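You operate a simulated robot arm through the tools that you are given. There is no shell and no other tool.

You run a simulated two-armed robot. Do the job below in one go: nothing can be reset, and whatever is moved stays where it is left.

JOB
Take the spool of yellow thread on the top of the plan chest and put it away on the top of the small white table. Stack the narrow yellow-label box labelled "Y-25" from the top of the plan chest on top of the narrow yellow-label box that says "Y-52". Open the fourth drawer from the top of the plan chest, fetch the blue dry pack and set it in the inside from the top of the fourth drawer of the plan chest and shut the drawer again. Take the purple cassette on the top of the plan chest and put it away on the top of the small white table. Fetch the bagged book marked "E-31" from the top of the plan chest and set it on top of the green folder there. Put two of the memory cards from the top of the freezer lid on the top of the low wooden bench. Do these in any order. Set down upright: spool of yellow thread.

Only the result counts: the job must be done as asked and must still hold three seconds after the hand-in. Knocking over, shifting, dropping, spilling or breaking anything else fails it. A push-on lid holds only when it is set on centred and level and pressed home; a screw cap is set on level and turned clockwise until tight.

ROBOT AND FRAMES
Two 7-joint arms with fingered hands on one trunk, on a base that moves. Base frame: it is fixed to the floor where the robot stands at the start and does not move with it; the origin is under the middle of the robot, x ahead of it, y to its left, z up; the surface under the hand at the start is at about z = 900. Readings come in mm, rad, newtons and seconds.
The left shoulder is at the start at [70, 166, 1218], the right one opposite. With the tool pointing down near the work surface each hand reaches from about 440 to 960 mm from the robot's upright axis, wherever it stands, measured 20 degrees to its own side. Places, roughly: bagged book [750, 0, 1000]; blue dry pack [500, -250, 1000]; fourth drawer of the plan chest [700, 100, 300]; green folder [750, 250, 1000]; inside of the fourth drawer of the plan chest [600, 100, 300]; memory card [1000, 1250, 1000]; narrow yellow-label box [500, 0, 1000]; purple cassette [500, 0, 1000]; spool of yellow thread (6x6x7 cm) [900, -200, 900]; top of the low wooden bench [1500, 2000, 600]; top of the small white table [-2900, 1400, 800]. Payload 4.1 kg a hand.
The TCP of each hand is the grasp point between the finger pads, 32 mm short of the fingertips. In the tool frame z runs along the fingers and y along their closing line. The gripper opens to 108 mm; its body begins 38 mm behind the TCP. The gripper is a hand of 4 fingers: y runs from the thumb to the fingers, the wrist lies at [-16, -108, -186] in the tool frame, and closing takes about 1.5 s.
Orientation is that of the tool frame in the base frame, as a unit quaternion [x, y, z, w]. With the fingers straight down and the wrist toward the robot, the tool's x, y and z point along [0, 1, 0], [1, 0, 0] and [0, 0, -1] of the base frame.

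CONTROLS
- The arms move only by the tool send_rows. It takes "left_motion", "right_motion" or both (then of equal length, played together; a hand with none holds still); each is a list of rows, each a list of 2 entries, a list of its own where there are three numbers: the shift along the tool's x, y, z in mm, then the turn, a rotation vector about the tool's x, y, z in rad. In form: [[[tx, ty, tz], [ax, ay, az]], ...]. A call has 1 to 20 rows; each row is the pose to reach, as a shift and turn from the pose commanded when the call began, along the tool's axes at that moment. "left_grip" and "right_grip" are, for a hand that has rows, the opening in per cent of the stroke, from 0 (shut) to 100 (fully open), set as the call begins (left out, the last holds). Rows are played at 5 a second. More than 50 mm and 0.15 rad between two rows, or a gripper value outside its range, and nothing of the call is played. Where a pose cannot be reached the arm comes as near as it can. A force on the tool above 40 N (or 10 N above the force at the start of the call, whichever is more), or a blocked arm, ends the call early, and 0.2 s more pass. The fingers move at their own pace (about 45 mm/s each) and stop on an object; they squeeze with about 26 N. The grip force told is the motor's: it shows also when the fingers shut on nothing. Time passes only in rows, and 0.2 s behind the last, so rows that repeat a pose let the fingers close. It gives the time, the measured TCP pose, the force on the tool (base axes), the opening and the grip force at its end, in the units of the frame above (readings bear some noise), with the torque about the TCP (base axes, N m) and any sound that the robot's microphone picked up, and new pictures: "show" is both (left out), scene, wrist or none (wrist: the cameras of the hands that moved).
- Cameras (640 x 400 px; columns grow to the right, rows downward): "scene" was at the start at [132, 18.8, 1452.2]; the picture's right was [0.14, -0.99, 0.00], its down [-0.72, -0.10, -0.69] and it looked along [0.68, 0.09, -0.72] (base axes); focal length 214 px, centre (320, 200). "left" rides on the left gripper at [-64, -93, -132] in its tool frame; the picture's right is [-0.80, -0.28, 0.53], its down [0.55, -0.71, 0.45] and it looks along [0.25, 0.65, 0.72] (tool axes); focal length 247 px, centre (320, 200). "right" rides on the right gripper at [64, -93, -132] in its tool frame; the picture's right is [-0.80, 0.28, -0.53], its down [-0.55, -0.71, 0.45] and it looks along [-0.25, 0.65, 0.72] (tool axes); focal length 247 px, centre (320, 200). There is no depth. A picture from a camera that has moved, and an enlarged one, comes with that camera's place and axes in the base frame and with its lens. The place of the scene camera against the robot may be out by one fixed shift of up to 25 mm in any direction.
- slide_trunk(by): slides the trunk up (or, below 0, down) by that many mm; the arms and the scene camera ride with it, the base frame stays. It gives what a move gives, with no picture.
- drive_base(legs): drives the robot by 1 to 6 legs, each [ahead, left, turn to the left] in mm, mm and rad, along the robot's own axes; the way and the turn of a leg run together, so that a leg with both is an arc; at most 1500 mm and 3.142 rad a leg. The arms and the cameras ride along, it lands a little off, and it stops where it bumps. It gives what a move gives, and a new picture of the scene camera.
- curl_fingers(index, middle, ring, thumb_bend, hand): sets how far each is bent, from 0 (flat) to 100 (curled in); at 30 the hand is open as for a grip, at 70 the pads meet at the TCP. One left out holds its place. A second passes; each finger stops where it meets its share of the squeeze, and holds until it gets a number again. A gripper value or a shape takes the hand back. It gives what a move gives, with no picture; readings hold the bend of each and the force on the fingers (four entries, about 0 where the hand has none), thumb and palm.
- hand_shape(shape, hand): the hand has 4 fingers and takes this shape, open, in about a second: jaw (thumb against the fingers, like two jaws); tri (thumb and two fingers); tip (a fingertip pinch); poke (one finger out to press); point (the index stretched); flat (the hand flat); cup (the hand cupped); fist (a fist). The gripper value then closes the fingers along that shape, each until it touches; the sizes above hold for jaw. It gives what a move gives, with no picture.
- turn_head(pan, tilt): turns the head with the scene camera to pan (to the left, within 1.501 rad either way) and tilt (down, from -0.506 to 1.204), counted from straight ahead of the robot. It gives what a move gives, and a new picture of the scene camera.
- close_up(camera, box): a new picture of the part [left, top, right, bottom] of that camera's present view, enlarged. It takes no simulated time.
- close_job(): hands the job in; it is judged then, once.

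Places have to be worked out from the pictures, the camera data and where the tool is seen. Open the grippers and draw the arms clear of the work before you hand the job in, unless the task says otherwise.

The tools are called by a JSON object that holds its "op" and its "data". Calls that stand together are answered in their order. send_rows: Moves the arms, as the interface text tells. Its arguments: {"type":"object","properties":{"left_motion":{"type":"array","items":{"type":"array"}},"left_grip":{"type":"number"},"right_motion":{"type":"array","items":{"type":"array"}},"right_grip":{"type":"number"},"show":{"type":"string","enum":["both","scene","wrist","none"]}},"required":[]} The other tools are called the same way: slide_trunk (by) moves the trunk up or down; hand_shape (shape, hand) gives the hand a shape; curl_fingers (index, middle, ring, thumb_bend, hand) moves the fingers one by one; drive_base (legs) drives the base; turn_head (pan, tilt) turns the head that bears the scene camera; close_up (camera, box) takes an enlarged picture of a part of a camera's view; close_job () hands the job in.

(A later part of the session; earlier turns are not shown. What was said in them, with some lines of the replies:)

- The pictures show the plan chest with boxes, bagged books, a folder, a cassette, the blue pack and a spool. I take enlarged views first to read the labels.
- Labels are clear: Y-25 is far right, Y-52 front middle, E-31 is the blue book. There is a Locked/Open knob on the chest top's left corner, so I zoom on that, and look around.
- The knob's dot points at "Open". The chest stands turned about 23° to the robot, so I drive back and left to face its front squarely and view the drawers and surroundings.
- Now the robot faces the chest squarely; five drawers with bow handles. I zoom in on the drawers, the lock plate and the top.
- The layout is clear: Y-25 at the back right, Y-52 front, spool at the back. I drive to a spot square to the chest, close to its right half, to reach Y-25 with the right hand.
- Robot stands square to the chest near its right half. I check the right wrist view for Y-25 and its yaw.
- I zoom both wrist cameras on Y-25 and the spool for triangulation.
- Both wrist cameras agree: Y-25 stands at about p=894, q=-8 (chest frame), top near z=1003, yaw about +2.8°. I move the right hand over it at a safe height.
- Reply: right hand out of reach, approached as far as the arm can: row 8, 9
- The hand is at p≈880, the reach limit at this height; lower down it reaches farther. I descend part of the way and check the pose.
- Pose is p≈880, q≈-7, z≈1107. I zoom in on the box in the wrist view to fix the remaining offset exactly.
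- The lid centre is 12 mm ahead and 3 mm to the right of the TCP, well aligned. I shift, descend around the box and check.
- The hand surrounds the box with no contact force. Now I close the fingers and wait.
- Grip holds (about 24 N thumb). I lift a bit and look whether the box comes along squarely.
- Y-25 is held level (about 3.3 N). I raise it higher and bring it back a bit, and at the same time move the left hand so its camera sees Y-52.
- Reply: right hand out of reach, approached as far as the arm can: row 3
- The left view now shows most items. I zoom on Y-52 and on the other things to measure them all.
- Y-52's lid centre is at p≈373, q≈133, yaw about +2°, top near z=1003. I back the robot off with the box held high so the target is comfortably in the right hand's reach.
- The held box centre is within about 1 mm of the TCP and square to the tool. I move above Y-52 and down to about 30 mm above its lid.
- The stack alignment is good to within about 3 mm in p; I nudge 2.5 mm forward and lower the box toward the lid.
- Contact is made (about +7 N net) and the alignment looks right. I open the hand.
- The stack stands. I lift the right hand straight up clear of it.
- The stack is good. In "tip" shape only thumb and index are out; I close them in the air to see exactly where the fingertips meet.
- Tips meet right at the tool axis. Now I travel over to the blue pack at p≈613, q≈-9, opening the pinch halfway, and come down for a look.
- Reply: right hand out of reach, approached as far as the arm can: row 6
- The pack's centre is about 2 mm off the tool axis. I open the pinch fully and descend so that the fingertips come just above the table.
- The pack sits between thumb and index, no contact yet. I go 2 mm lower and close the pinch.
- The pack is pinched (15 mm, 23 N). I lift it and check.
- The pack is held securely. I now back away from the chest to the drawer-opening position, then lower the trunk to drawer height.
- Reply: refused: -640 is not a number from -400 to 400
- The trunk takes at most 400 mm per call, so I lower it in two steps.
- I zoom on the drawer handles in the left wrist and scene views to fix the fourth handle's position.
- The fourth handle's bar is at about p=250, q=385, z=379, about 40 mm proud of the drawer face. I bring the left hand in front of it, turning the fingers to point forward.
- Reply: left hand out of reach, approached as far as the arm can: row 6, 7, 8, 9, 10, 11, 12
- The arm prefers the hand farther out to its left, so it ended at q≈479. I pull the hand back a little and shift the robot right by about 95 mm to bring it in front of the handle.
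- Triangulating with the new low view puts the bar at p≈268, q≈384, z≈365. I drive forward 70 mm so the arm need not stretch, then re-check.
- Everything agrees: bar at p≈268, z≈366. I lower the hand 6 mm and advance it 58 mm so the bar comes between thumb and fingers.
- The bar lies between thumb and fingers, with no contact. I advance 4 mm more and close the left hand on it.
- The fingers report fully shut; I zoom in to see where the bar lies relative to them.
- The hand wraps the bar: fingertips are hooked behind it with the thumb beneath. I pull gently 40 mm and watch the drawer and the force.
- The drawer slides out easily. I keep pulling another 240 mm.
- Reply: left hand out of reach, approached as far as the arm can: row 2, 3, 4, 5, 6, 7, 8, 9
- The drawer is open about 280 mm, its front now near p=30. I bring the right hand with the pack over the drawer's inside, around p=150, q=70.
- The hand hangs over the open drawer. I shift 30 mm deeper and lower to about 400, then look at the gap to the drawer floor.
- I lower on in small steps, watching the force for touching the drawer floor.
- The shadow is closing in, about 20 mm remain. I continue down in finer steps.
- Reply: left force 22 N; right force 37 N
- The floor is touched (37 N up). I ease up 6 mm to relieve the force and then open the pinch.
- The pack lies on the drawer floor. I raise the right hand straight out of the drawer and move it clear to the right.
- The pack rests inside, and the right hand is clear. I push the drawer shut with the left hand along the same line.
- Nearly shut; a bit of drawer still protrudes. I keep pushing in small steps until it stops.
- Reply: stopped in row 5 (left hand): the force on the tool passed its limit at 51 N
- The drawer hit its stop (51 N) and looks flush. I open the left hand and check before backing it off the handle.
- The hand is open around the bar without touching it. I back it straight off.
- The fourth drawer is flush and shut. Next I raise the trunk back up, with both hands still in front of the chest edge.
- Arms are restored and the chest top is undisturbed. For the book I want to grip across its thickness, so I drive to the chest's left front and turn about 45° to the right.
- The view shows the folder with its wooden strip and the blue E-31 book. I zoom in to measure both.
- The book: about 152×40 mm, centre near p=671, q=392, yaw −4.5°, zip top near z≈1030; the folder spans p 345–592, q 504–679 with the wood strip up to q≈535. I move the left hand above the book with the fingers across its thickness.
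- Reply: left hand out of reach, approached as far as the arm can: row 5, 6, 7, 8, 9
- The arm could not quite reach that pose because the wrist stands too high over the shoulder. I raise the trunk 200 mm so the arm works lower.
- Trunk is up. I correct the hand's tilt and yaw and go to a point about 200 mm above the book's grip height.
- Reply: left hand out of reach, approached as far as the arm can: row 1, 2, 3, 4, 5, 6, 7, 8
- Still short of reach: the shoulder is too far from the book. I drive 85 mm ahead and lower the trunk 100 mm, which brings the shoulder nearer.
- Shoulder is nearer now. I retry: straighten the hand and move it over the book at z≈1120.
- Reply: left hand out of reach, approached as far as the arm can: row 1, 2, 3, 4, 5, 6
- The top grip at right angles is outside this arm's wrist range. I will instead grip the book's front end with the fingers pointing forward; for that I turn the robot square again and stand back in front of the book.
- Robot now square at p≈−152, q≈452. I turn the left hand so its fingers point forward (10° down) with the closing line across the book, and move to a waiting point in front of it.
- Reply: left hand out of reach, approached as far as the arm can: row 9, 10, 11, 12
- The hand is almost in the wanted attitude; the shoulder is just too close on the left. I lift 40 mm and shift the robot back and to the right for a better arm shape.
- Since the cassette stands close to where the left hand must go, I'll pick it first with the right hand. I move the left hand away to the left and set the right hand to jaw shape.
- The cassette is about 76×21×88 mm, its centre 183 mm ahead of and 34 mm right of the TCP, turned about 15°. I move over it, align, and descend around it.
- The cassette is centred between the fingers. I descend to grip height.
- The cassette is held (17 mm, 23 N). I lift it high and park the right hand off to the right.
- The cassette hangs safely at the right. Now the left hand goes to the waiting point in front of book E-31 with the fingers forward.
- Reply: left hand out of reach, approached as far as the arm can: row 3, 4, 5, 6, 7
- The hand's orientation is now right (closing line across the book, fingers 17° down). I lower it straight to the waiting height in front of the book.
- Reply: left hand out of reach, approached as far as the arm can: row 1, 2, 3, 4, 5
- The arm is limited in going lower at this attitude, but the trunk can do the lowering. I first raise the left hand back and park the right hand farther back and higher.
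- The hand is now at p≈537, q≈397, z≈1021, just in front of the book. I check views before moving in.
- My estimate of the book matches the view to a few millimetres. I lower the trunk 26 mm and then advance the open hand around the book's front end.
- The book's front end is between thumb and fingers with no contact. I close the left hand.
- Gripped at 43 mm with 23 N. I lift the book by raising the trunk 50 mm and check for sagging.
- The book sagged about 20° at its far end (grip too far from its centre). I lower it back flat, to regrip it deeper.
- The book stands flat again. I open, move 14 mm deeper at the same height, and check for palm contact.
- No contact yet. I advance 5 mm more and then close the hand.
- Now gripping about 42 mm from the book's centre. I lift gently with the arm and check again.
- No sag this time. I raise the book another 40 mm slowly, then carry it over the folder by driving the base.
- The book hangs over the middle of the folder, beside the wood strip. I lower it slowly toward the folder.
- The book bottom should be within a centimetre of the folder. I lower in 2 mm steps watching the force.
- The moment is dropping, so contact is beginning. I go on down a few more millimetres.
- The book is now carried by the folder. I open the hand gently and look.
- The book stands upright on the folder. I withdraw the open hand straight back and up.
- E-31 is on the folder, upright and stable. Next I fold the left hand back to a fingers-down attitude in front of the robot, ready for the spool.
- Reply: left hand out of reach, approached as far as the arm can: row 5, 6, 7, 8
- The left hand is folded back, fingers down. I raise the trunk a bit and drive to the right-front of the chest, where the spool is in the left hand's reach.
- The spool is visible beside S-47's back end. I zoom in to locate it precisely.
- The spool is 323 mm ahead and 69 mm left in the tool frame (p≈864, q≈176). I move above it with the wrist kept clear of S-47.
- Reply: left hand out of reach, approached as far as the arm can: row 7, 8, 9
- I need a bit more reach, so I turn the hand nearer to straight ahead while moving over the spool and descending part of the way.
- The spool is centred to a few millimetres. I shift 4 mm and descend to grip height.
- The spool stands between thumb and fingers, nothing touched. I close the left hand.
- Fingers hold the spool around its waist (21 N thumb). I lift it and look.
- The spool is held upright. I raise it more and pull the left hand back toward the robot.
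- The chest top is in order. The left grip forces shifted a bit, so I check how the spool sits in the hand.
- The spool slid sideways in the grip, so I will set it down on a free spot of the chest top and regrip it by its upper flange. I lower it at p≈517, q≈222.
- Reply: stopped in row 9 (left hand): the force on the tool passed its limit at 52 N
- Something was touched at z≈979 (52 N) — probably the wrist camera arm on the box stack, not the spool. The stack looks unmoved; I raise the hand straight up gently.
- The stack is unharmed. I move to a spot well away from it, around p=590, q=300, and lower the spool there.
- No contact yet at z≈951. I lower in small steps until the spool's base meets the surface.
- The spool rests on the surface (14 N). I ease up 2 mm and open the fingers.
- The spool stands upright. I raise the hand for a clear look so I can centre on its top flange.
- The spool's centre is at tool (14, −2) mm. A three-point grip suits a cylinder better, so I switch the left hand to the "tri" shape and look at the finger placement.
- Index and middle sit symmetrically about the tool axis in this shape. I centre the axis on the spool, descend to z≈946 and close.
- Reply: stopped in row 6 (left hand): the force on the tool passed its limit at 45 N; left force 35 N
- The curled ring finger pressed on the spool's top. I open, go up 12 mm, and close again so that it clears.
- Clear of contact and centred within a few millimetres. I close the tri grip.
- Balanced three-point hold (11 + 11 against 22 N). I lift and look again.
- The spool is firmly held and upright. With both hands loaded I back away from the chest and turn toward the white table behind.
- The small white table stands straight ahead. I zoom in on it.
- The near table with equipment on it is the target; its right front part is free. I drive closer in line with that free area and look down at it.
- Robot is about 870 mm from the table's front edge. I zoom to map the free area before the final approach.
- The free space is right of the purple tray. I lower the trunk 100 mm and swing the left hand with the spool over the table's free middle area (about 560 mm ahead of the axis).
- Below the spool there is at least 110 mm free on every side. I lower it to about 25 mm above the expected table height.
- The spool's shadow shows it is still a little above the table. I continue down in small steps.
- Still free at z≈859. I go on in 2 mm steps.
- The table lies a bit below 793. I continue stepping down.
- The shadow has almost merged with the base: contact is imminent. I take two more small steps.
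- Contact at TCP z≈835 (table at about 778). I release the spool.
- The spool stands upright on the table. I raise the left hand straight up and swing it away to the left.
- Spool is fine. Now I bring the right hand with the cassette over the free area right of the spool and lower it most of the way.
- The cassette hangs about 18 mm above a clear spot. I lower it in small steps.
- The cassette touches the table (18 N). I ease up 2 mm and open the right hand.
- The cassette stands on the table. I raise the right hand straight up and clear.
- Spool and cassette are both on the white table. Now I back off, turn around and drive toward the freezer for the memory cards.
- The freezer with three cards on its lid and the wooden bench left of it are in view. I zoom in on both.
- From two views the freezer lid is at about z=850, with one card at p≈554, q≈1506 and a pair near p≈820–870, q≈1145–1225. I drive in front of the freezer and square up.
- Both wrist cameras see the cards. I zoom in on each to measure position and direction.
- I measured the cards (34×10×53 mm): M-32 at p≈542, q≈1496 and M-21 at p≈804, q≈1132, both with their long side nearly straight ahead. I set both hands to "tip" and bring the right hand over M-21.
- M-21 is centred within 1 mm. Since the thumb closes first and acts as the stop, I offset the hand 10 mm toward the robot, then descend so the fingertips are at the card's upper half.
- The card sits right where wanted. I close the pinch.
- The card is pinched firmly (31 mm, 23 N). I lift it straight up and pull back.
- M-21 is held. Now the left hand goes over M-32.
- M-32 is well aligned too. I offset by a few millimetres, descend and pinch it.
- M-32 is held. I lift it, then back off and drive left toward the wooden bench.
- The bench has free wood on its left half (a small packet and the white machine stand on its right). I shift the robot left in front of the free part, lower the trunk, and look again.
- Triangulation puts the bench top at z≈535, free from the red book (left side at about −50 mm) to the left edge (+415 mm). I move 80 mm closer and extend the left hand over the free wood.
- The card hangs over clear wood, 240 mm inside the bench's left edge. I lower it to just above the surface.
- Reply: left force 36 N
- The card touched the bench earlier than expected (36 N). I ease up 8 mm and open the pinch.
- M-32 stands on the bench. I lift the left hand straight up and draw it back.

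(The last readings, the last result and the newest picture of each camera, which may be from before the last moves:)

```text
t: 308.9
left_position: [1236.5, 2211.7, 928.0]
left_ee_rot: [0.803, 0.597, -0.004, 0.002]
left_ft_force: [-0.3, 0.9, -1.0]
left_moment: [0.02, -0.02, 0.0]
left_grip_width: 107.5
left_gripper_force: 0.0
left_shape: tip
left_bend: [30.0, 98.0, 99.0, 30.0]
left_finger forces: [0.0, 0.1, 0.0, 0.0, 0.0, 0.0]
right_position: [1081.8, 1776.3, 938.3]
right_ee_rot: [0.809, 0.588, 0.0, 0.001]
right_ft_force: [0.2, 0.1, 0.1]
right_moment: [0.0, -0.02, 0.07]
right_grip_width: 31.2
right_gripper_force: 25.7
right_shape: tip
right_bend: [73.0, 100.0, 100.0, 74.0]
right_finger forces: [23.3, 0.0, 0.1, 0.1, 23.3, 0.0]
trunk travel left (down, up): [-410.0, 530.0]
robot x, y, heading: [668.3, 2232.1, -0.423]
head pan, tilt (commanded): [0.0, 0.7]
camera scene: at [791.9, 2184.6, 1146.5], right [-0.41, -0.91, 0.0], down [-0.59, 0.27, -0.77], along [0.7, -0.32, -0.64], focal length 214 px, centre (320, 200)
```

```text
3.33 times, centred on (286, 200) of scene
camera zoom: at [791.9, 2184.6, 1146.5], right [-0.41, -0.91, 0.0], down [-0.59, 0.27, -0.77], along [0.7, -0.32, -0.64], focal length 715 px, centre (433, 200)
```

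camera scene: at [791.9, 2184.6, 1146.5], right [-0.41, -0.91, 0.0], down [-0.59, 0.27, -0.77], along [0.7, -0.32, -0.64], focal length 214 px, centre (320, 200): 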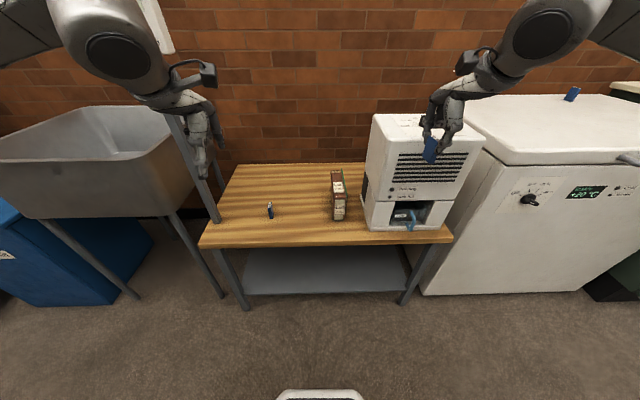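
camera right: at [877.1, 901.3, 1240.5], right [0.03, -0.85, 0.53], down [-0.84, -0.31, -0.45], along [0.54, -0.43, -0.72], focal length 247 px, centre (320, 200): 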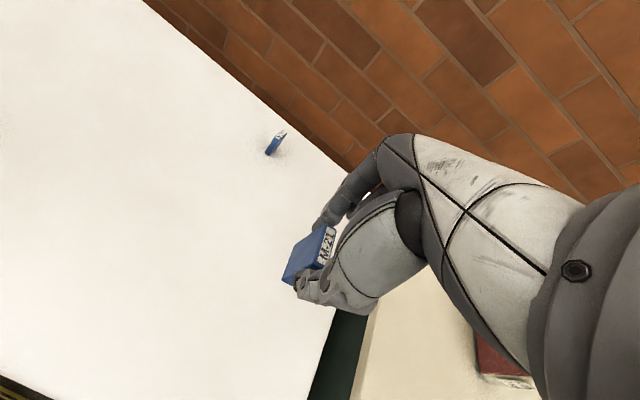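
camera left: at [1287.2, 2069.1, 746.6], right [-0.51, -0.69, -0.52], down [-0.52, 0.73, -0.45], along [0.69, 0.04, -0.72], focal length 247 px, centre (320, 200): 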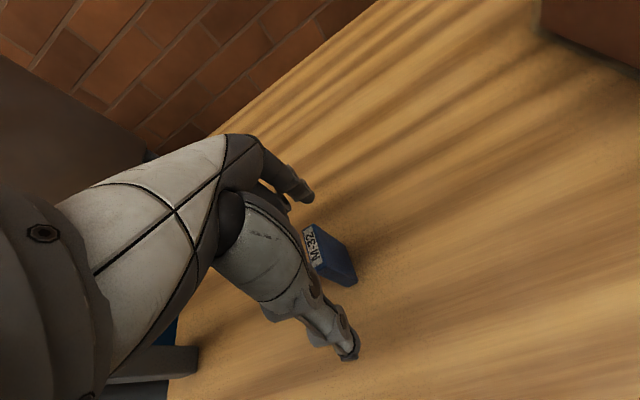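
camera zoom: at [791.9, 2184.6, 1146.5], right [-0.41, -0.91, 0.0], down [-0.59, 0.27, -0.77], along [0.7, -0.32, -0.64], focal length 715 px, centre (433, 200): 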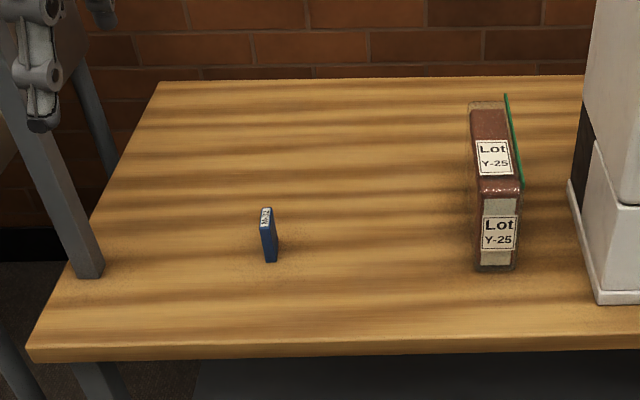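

M-32 is fine. Now I raise the left hand out of the way and bring the right hand with M-21 over the free spot between M-32 and the red book.

{"op": "send_rows", "data": {"left_motion": [[[0, -10, -30], [0, 0, 0]], [[0, -20, -60], [0, 0, 0]], [[5, -30, -90], [0, 0, 0]], [[10, -40, -110], [0, 0, 0]], [[10, -40, -110], [0, 0, 0]], [[10, -40, -110], [0, 0, 0]], [[10, -40, -110], [0, 0, 0]], [[10, -40, -110], [0, 0, 0]], [[10, -40, -110], [0, 0, 0]], [[10, -40, -110], [0, 0, 0]]], "right_motion": [[[0, 0, 0], [0, 0, 0]], [[45, 0, 0], [0, 0, 0]], [[92, 0, 0], [0, 0, 0]], [[139, 0, 0], [0, 0, 0]], [[180, 20, 0], [0, 0, 0]], [[215, 50, 0], [0, 0, 0]], [[245, 80, 0], [0, 0, 0]], [[275, 110, 0], [0, 0, 0]], [[301, 133, 0], [0, 0, 0]], [[301, 133, 0], [0, 0, 0]]], "show": "both"}}

```text
t: 311.1
left_position: [1202.6, 2230.8, 1036.4]
left_ee_rot: [0.803, 0.596, -0.005, 0.001]
left_ft_force: [0.1, -0.2, -0.8]
left_moment: [0.01, 0.0, -0.01]
left_grip_width: 107.9
left_gripper_force: 0.0
left_shape: tip
left_bend: [30.0, 98.0, 99.0, 30.0]
left_finger forces: [0.0, 0.0, 0.0, 0.0, 0.0, 0.0]
right_position: [1301.9, 2022.5, 939.0]
right_ee_rot: [0.808, 0.589, -0.001, -0.001]
right_ft_force: [-0.1, 0.1, 0.0]
right_moment: [-0.02, -0.03, -0.03]
right_grip_width: 31.0
right_gripper_force: 26.3
right_shape: tip
right_bend: [73.0, 100.0, 100.0, 74.0]
right_finger forces: [23.2, 0.0, 0.0, 0.0, 23.2, 0.1]
trunk travel left (down, up): [-410.0, 530.0]
robot x, y, heading: [663.3, 2235.2, -0.425]
head pan, tilt (commanded): [0.0, 0.7]
camera scene: at [792.2, 2183.6, 1146.4], right [-0.41, -0.91, 0.0], down [-0.59, 0.27, -0.76], along [0.7, -0.32, -0.64], focal length 214 px, centre (320, 200)
camera right: at [1234.2, 2111.3, 1070.7], right [0.02, -0.85, 0.53], down [-0.84, -0.3, -0.45], along [0.54, -0.44, -0.72], focal length 247 px, centre (320, 200)
camera left: at [1096.7, 2198.4, 1168.2], right [-0.51, -0.69, -0.52], down [-0.52, 0.73, -0.45], along [0.69, 0.04, -0.72], focal length 247 px, centre (320, 200)
```

scene: 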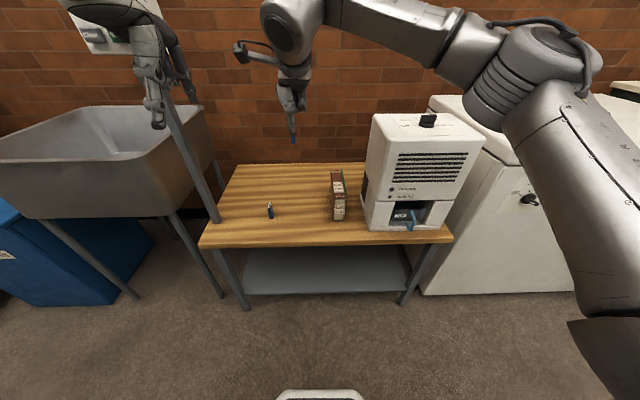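
right: 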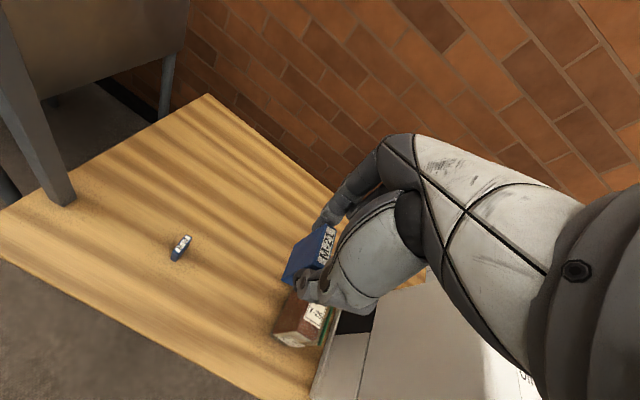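
left: 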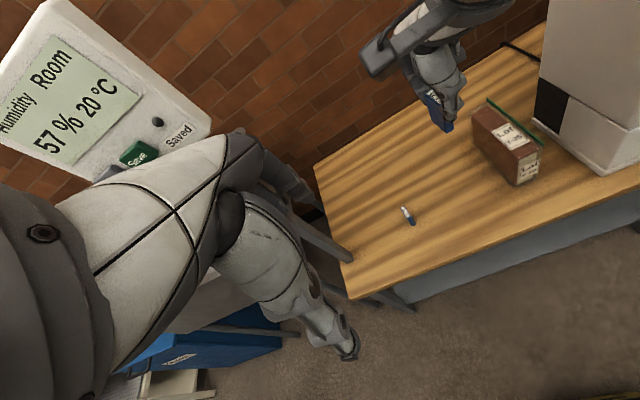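

The spot below is clear. I lower M-21 to about 25 mm above the bench.

{"op": "send_rows", "data": {"right_motion": [[[0, 0, 40], [0, 0, 0]], [[0, 0, 85], [0, 0, 0]], [[0, 0, 130], [0, 0, 0]], [[0, 0, 175], [0, 0, 0]], [[0, 0, 220], [0, 0, 0]], [[0, 0, 260], [0, 0, 0]], [[0, 0, 290], [0, 0, 0]], [[0, 0, 305], [0, 0, 0]], [[0, 0, 305], [0, 0, 0]]], "show": "both"}}

{"op": "close_up", "data": {"camera": "scene", "box": [190, 140, 382, 260]}}

```text
t: 313.1
left_position: [1203.4, 2232.7, 1038.1]
left_ee_rot: [0.803, 0.596, -0.006, 0.002]
left_ft_force: [-1.0, -0.9, -0.5]
left_moment: [0.0, -0.02, 0.01]
left_grip_width: 107.7
left_gripper_force: 0.1
left_shape: tip
left_bend: [30.0, 98.0, 99.0, 30.0]
left_finger forces: [0.0, 0.0, 0.0, 0.0, 0.0, 0.1]
right_position: [1301.9, 2020.6, 632.6]
right_ee_rot: [0.809, 0.588, 0.0, -0.001]
right_ft_force: [0.2, 0.6, -1.1]
right_moment: [0.04, 0.04, -0.03]
right_grip_width: 31.0
right_gripper_force: 26.3
right_shape: tip
right_bend: [73.0, 100.0, 100.0, 74.0]
right_finger forces: [23.1, 0.0, 0.1, 0.0, 23.1, 0.0]
trunk travel left (down, up): [-410.0, 530.0]
robot x, y, heading: [669.6, 2227.3, -0.427]
head pan, tilt (commanded): [0.0, 0.7]
camera scene: at [792.6, 2184.1, 1146.3], right [-0.41, -0.91, 0.0], down [-0.59, 0.27, -0.76], along [0.7, -0.32, -0.64], focal length 214 px, centre (320, 200)
camera right: at [1234.5, 2110.5, 764.7], right [0.02, -0.85, 0.53], down [-0.84, -0.31, -0.45], along [0.54, -0.44, -0.72], focal length 247 px, centre (320, 200)
```

scene: 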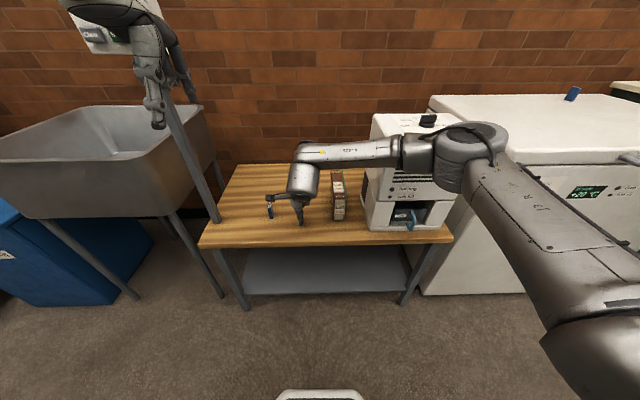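
right: 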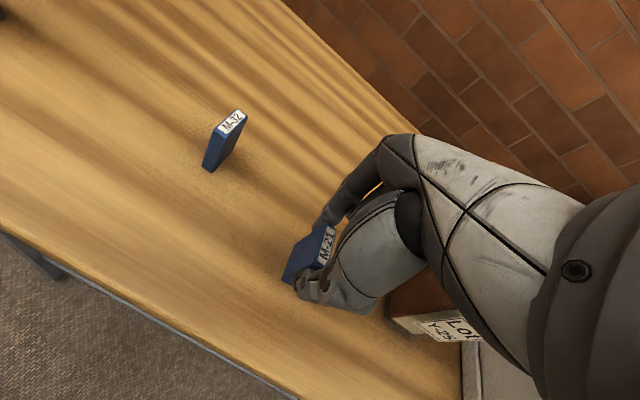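

```text
3.33 times, centred on (286, 200) of scene
camera zoom: at [792.6, 2184.1, 1146.3], right [-0.41, -0.91, 0.0], down [-0.59, 0.27, -0.76], along [0.7, -0.32, -0.64], focal length 715 px, centre (433, 200)
```

zoom: 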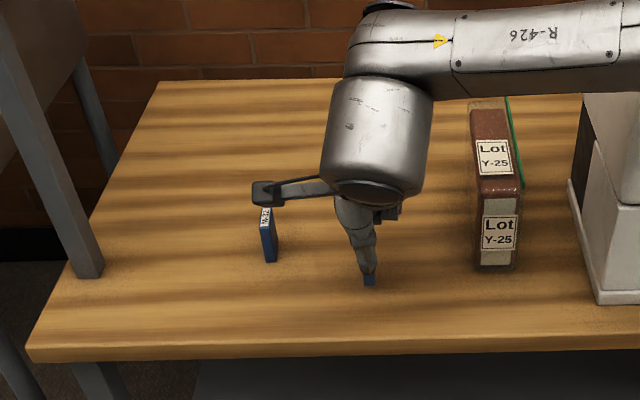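

I lower the card the rest of the way in small steps.

{"op": "send_rows", "data": {"right_motion": [[[0, 0, 5], [0, 0, 0]], [[0, 0, 10], [0, 0, 0]], [[0, 0, 13], [0, 0, 0]], [[0, 0, 13], [0, 0, 0]]], "show": "none"}}

{"op": "send_rows", "data": {"right_motion": [[[0, 0, 1.5], [0, 0, 0]], [[0, 0, 3], [0, 0, 0]], [[0, 0, 3], [0, 0, 0]]], "show": "none"}}

```text
t: 314.1
left_position: [1204.7, 2232.8, 1037.4]
left_ee_rot: [0.803, 0.596, -0.006, 0.002]
left_ft_force: [0.0, 0.2, 0.0]
left_moment: [0.02, 0.01, 0.0]
left_grip_width: 107.6
left_gripper_force: 0.1
left_shape: tip
left_bend: [30.0, 98.0, 99.0, 30.0]
left_finger forces: [0.1, 0.0, 0.0, 0.0, 0.1, 0.1]
right_position: [1302.5, 2021.9, 619.9]
right_ee_rot: [0.809, 0.588, 0.0, -0.001]
right_ft_force: [0.4, -0.6, 1.1]
right_moment: [0.01, -0.01, -0.01]
right_grip_width: 31.2
right_gripper_force: 26.3
right_shape: tip
right_bend: [73.0, 100.0, 100.0, 74.0]
right_finger forces: [23.3, 0.0, 0.1, 0.0, 23.1, 0.0]
trunk travel left (down, up): [-410.0, 530.0]
robot x, y, heading: [666.2, 2230.6, -0.423]
head pan, tilt (commanded): [0.0, 0.7]
```

```text
t: 314.9
left_position: [1203.5, 2232.3, 1037.0]
left_ee_rot: [0.803, 0.596, -0.005, 0.002]
left_ft_force: [-0.6, -0.3, 0.2]
left_moment: [0.02, 0.02, -0.04]
left_grip_width: 107.7
left_gripper_force: 0.0
left_shape: tip
left_bend: [30.0, 98.0, 99.0, 30.0]
left_finger forces: [0.0, 0.1, 0.1, 0.0, 0.0, 0.0]
right_position: [1301.6, 2023.4, 617.2]
right_ee_rot: [0.809, 0.588, 0.001, 0.0]
right_ft_force: [-0.3, -1.4, 11.3]
right_moment: [-0.03, -0.1, -0.03]
right_grip_width: 31.4
right_gripper_force: 26.0
right_shape: tip
right_bend: [73.0, 100.0, 100.0, 75.0]
right_finger forces: [25.8, 0.0, 0.1, 0.1, 24.8, 0.0]
trunk travel left (down, up): [-410.0, 530.0]
robot x, y, heading: [667.8, 2232.7, -0.423]
head pan, tilt (commanded): [0.0, 0.7]
```

Contact (11 N). I ease up 1 mm and open the right pinch.

{"op": "send_rows", "data": {"right_motion": [[[0, 0, -1.5], [0, 0, 0]], [[0, 0, -1.5], [0, 0, 0]], [[0, 0, -1.5], [0, 0, 0]], [[0, 0, -1.5], [0, 0, 0]], [[0, 0, -1.5], [0, 0, 0]], [[0, 0, -1.5], [0, 0, 0]], [[0, 0, -1.5], [0, 0, 0]], [[0, 0, -1.5], [0, 0, 0]]], "right_grip": 100, "show": "wrist"}}

{"op": "close_up", "data": {"camera": "right", "box": [224, 180, 416, 300]}}

```text
t: 316.7
left_position: [1204.6, 2231.4, 1036.8]
left_ee_rot: [0.803, 0.596, -0.006, 0.002]
left_ft_force: [-0.4, -0.5, 0.1]
left_moment: [0.03, -0.01, -0.04]
left_grip_width: 107.5
left_gripper_force: 0.1
left_shape: tip
left_bend: [30.0, 98.0, 99.0, 30.0]
left_finger forces: [0.0, 0.1, 0.0, 0.0, 0.0, 0.1]
right_position: [1301.0, 2021.6, 617.5]
right_ee_rot: [0.809, 0.588, 0.0, 0.0]
right_ft_force: [-0.4, -0.1, 0.3]
right_moment: [0.01, 0.01, 0.0]
right_grip_width: 107.3
right_gripper_force: 0.1
right_shape: tip
right_bend: [30.0, 98.0, 99.0, 30.0]
right_finger forces: [0.1, 0.0, 0.0, 0.0, 0.1, 0.1]
trunk travel left (down, up): [-410.0, 530.0]
robot x, y, heading: [665.2, 2230.9, -0.424]
head pan, tilt (commanded): [0.0, 0.7]
camera right: at [1233.8, 2111.3, 750.6], right [0.02, -0.85, 0.53], down [-0.84, -0.31, -0.45], along [0.54, -0.44, -0.72], focal length 247 px, centre (320, 200)
```

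right: 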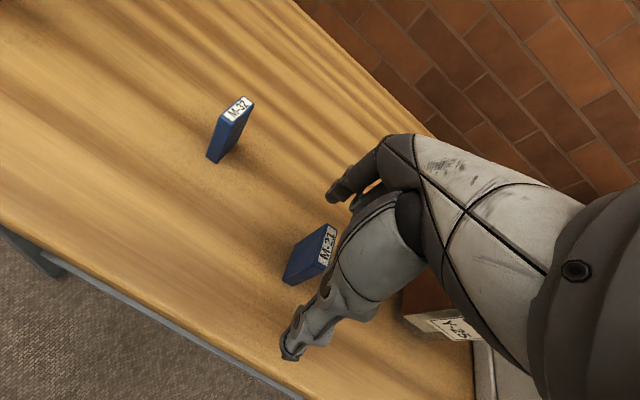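

```text
3.33 times, centred on (320, 240) of right
camera zoom: at [1233.8, 2111.3, 750.6], right [0.02, -0.85, 0.53], down [-0.84, -0.31, -0.45], along [0.54, -0.44, -0.72], focal length 823 px, centre (320, 67)
```

zoom: 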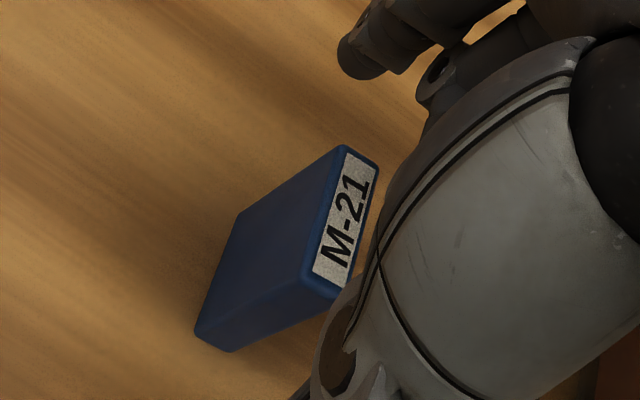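

M-21 stands on the bench as well. I raise the right hand straight up and draw it back.

{"op": "send_rows", "data": {"right_motion": [[[0, 0, -15], [0, 0, 0]], [[0, 0, -50], [0, 0, 0]], [[0, 0, -95], [0, 0, 0]], [[0, 0, -140], [0, 0, 0]], [[0, 0, -185], [0, 0, 0]], [[0, 0, -230], [0, 0, 0]], [[0, 0, -275], [0, 0, 0]], [[0, -10, -315], [0, 0, 0]], [[-20, -45, -325], [0, 0, 0]], [[-50, -80, -325], [0, 0, 0]], [[-90, -105, -325], [0, 0, 0]], [[-135, -120, -325], [0, 0, 0]], [[-180, -130, -325], [0, 0, 0]]], "show": "scene"}}

{"op": "close_up", "data": {"camera": "scene", "box": [190, 140, 382, 260]}}

```text
t: 319.5
left_position: [1203.5, 2231.1, 1037.1]
left_ee_rot: [0.803, 0.596, -0.004, 0.001]
left_ft_force: [0.3, -1.2, 0.0]
left_moment: [0.01, -0.01, 0.02]
left_grip_width: 107.6
left_gripper_force: 0.1
left_shape: tip
left_bend: [30.0, 98.0, 99.0, 30.0]
left_finger forces: [0.0, 0.0, 0.0, 0.2, 0.0, 0.0]
right_position: [1122.6, 1889.1, 942.6]
right_ee_rot: [0.808, 0.589, 0.0, -0.001]
right_ft_force: [-0.1, 0.2, 0.0]
right_moment: [0.0, -0.01, 0.01]
right_grip_width: 107.7
right_gripper_force: 0.0
right_shape: tip
right_bend: [30.0, 98.0, 99.0, 30.0]
right_finger forces: [0.0, 0.0, 0.1, 0.1, 0.0, 0.0]
trunk travel left (down, up): [-410.0, 530.0]
robot x, y, heading: [668.4, 2233.0, -0.424]
head pan, tilt (commanded): [0.0, 0.7]
camera scene: at [791.7, 2182.9, 1146.4], right [-0.41, -0.91, 0.0], down [-0.59, 0.27, -0.77], along [0.7, -0.31, -0.64], focal length 214 px, centre (320, 200)
```

scene: 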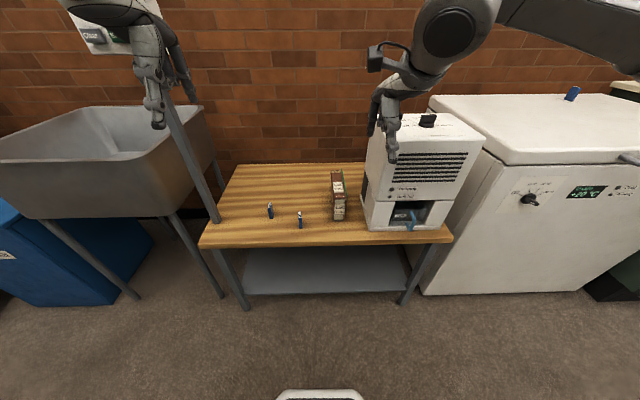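

```text
3.33 times, centred on (286, 200) of scene
camera zoom: at [791.7, 2182.9, 1146.4], right [-0.41, -0.91, 0.0], down [-0.59, 0.27, -0.77], along [0.7, -0.31, -0.64], focal length 715 px, centre (433, 200)
```

zoom: 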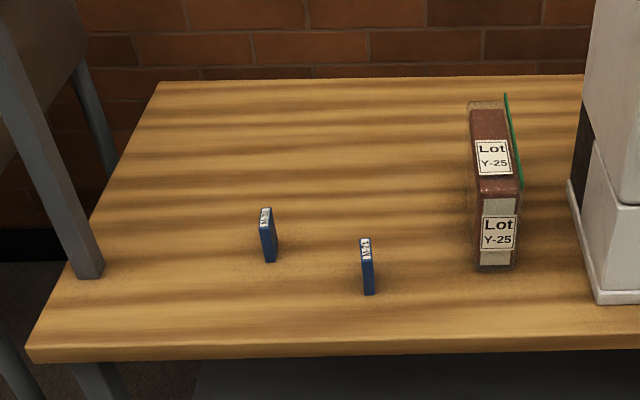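

Both cards stand on the bench. I back the robot away and take a last look at the chest to check everything before handing in.

{"op": "drive_base", "data": {"legs": [[-450, 0, 0], [0, -900, 0]]}}

{"op": "turn_head", "data": {"pan": -0.5, "tilt": 0.35}}

{"op": "close_up", "data": {"camera": "scene", "box": [160, 60, 560, 310]}}

```text
t: 326.6
left_position: [421.3, 1605.1, 1037.0]
left_ee_rot: [0.802, 0.597, -0.004, 0.001]
left_ft_force: [-0.2, -0.3, -0.2]
left_moment: [0.03, 0.02, -0.01]
left_grip_width: 107.7
left_gripper_force: 0.0
left_shape: tip
left_bend: [30.0, 98.0, 99.0, 30.0]
left_finger forces: [0.0, 0.0, 0.1, 0.0, 0.0, 0.0]
right_position: [340.5, 1264.0, 942.8]
right_ee_rot: [0.808, 0.589, 0.0, -0.001]
right_ft_force: [-0.3, -0.2, 0.7]
right_moment: [-0.02, -0.02, 0.0]
right_grip_width: 107.8
right_gripper_force: 0.0
right_shape: tip
right_bend: [30.0, 98.0, 99.0, 30.0]
right_finger forces: [0.0, 0.0, 0.1, 0.1, 0.0, 0.1]
trunk travel left (down, up): [-410.0, 530.0]
robot x, y, heading: [-116.0, 1603.4, -0.421]
head pan, tilt (commanded): [0.0, 0.7]
camera scene: at [10.1, 1556.7, 1146.3], right [-0.41, -0.91, 0.0], down [-0.59, 0.26, -0.76], along [0.7, -0.31, -0.64], focal length 214 px, centre (320, 200)
```

scene: 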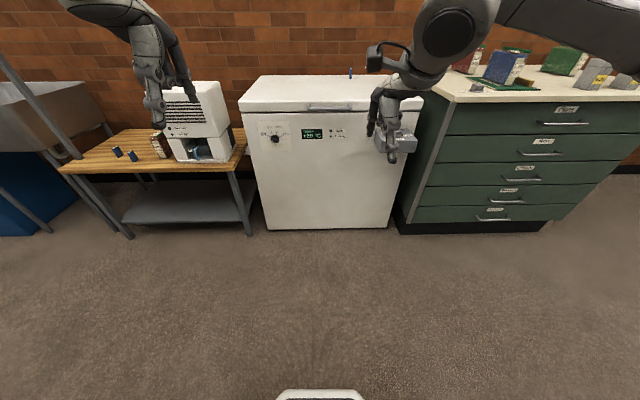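

```text
t: 327.5
left_position: [421.7, 1607.0, 1037.2]
left_ee_rot: [0.802, 0.597, -0.005, 0.001]
left_ft_force: [0.3, 1.0, 0.5]
left_moment: [0.0, 0.05, -0.04]
left_grip_width: 107.5
left_gripper_force: 0.1
left_shape: tip
left_bend: [30.0, 98.0, 99.0, 30.0]
left_finger forces: [0.0, 0.0, 0.0, 0.0, 0.1, 0.1]
right_position: [341.2, 1264.7, 943.4]
right_ee_rot: [0.808, 0.589, -0.001, -0.001]
right_ft_force: [0.6, 1.0, -0.3]
right_moment: [-0.02, 0.0, -0.03]
right_grip_width: 107.6
right_gripper_force: 0.0
right_shape: tip
right_bend: [30.0, 98.0, 99.0, 30.0]
right_finger forces: [0.0, 0.0, 0.0, 0.0, 0.0, 0.0]
trunk travel left (down, up): [-410.0, 530.0]
robot x, y, heading: [-117.1, 1606.1, -0.423]
head pan, tilt (commanded): [-0.499, 0.351]
camera scene: at [-10.9, 1517.7, 1177.7], right [-0.8, -0.61, 0.0], down [-0.21, 0.27, -0.94], along [0.57, -0.75, -0.34], focal length 214 px, centre (320, 200)
```

scene: 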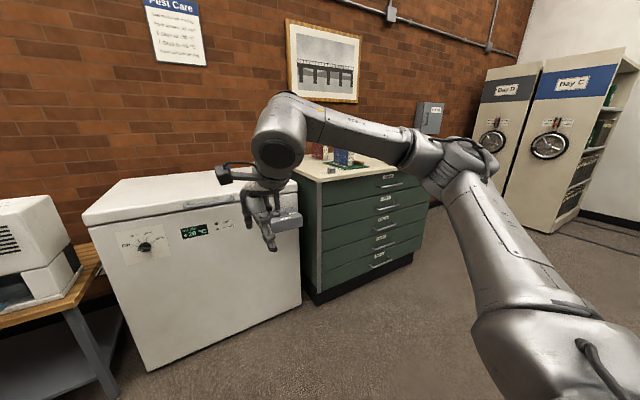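

```text
1.60 times, centred on (360, 185) of scene
camera zoom: at [-10.9, 1517.7, 1177.7], right [-0.8, -0.61, 0.0], down [-0.21, 0.27, -0.94], along [0.57, -0.75, -0.34], focal length 343 px, centre (256, 224)
```

zoom: 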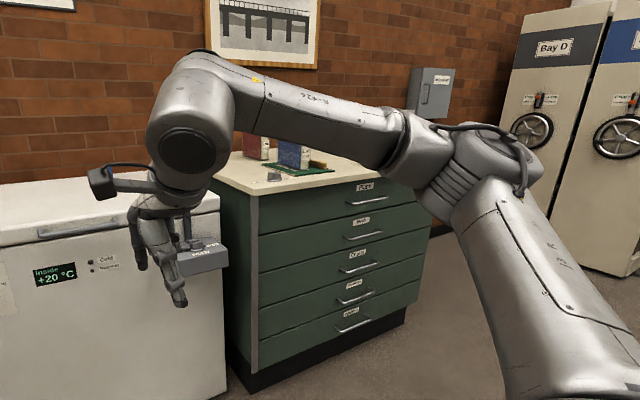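

I move on to face the chest to verify the stack, the book and the shut drawer once more.

{"op": "drive_base", "data": {"legs": [[-200, 0, 0], [0, -1000, 0]]}}

{"op": "turn_head", "data": {"pan": 0.0, "tilt": 0.35}}

{"op": "close_up", "data": {"camera": "scene", "box": [160, 100, 480, 300]}}

```text
t: 333.8
left_position: [-166.1, 783.5, 1036.9]
left_ee_rot: [0.802, 0.597, -0.005, 0.001]
left_ft_force: [0.4, -0.4, -0.1]
left_moment: [0.02, -0.01, 0.0]
left_grip_width: 107.9
left_gripper_force: 0.1
left_shape: tip
left_bend: [30.0, 98.0, 99.0, 30.0]
left_finger forces: [0.0, 0.0, 0.1, 0.1, 0.1, 0.0]
right_position: [-246.7, 443.2, 943.4]
right_ee_rot: [0.809, 0.588, 0.0, -0.001]
right_ft_force: [-0.8, 0.0, -0.7]
right_moment: [-0.02, -0.01, 0.03]
right_grip_width: 107.7
right_gripper_force: 0.1
right_shape: tip
right_bend: [30.0, 98.0, 99.0, 30.0]
right_finger forces: [0.1, 0.0, 0.0, 0.1, 0.0, 0.1]
trunk travel left (down, up): [-410.0, 530.0]
robot x, y, heading: [-702.9, 781.1, -0.421]
head pan, tilt (commanded): [-0.499, 0.351]
camera scene: at [-598.9, 694.8, 1177.7], right [-0.8, -0.6, 0.0], down [-0.21, 0.27, -0.94], along [0.57, -0.75, -0.34], focal length 214 px, centre (320, 200)
```

scene: 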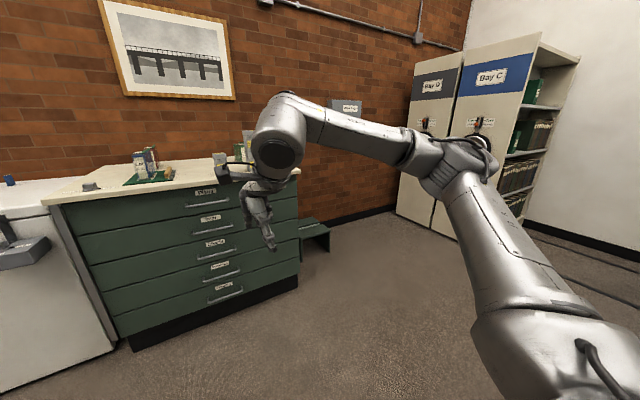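

```text
t: 334.8
left_position: [-166.3, 783.3, 1036.4]
left_ee_rot: [0.803, 0.596, -0.005, 0.002]
left_ft_force: [0.6, 0.2, 0.4]
left_moment: [-0.01, 0.0, 0.03]
left_grip_width: 107.7
left_gripper_force: 0.2
left_shape: tip
left_bend: [30.0, 98.0, 99.0, 30.0]
left_finger forces: [0.0, 0.1, 0.0, 0.1, 0.0, 0.1]
right_position: [-246.7, 442.2, 944.2]
right_ee_rot: [0.808, 0.589, 0.0, 0.0]
right_ft_force: [-0.1, 0.1, -0.9]
right_moment: [0.01, 0.01, 0.0]
right_grip_width: 107.3
right_gripper_force: 0.1
right_shape: tip
right_bend: [30.0, 98.0, 99.0, 30.0]
right_finger forces: [0.0, 0.1, 0.1, 0.0, 0.1, 0.1]
trunk travel left (down, up): [-410.0, 530.0]
robot x, y, heading: [-704.0, 780.8, -0.422]
head pan, tilt (commanded): [0.0, 0.351]
camera scene: at [-570.2, 731.0, 1177.7], right [-0.41, -0.91, 0.0], down [-0.31, 0.14, -0.94], along [0.86, -0.39, -0.34], focal length 214 px, centre (320, 200)
```

scene: 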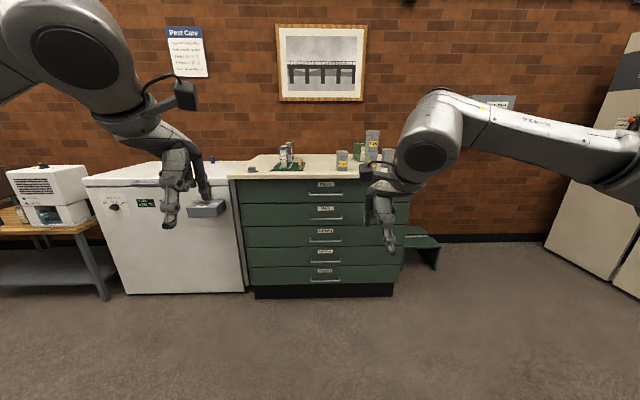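

```text
2.00 times, centred on (320, 200) of scene
camera zoom: at [-570.2, 731.0, 1177.7], right [-0.41, -0.91, 0.0], down [-0.31, 0.14, -0.94], along [0.86, -0.39, -0.34], focal length 429 px, centre (320, 200)
```

zoom: 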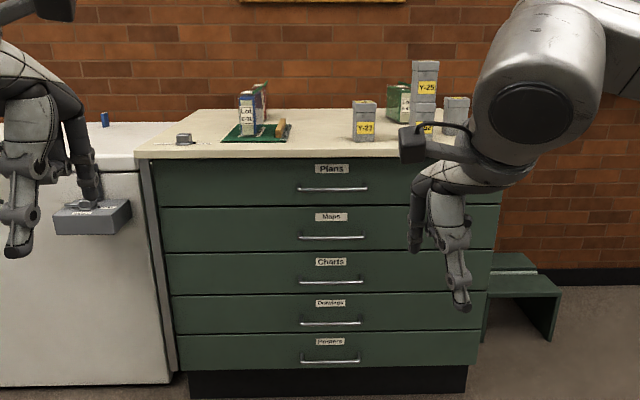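

{"op": "close_up", "data": {"camera": "scene", "box": [225, 225, 417, 300]}}

{"op": "close_up", "data": {"camera": "scene", "box": [260, 120, 400, 185]}}

```text
3.33 times, centred on (321, 262) of scene
camera zoom: at [-570.2, 731.0, 1177.7], right [-0.41, -0.91, 0.0], down [-0.31, 0.14, -0.94], along [0.86, -0.39, -0.34], focal length 715 px, centre (317, -8)
```

zoom: 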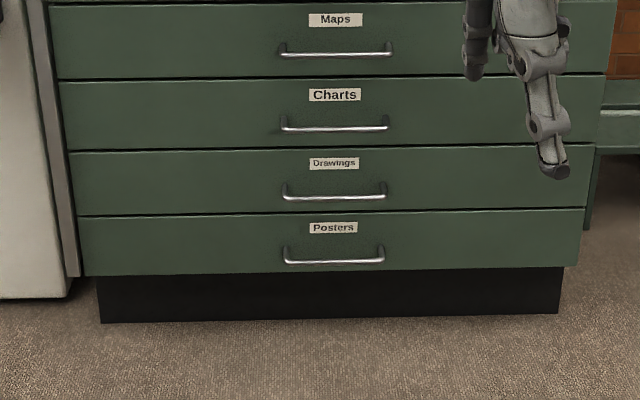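

```text
4.57 times, centred on (330, 152) of scene
camera zoom: at [-570.2, 731.0, 1177.7], right [-0.41, -0.91, 0.0], down [-0.31, 0.14, -0.94], along [0.86, -0.39, -0.34], focal length 980 px, centre (274, 417)
```

zoom: 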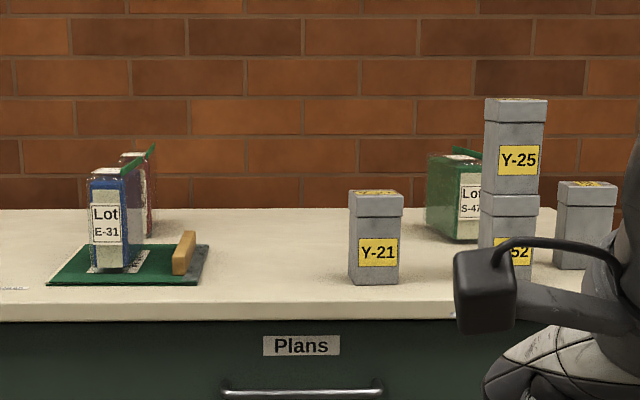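

Everything is as asked: the drawer is shut flush, Y-25 stands on Y-52, and E-31 is on the green folder. The spool and cassette are on the white table, and two cards are on the bench. The hands are open and clear, so I hand the job in.

{"op": "close_job", "data": {}}

```text
The job is handed in.
```

I handed the job in with all six parts done. I saw each object in place after releasing it; the judging result has not come back.

- **Spool and cassette:** the yellow thread spool stands upright on the small white table, with the purple cassette standing to its right.
- **Box stack:** Y-25 stands on Y-52, aligned to within a few millimetres. While I was moving the spool, the left hand bumped something near this stack with about 52 N. The stack was still aligned to about 2 mm afterwards and looked unmoved in the final view.
- **Drawer:** the blue dry pack lies on the floor of the fourth drawer, and the drawer is shut flush against its stop.
- **Book:** E-31 stands upright on the green folder, beside the wooden strip. On the first lift it sagged in the grip, so I set it back down and gripped it nearer its centre before moving it.
- **Memory cards:** M-32 and M-21 stand on the low wooden bench. M-25 is still on the freezer lid.

I set the spool down once on the chest top and gripped it again, because it had slipped sideways in the fingers. Nothing else was knocked over or shifted that I could see, and both hands were open and clear when I handed in.
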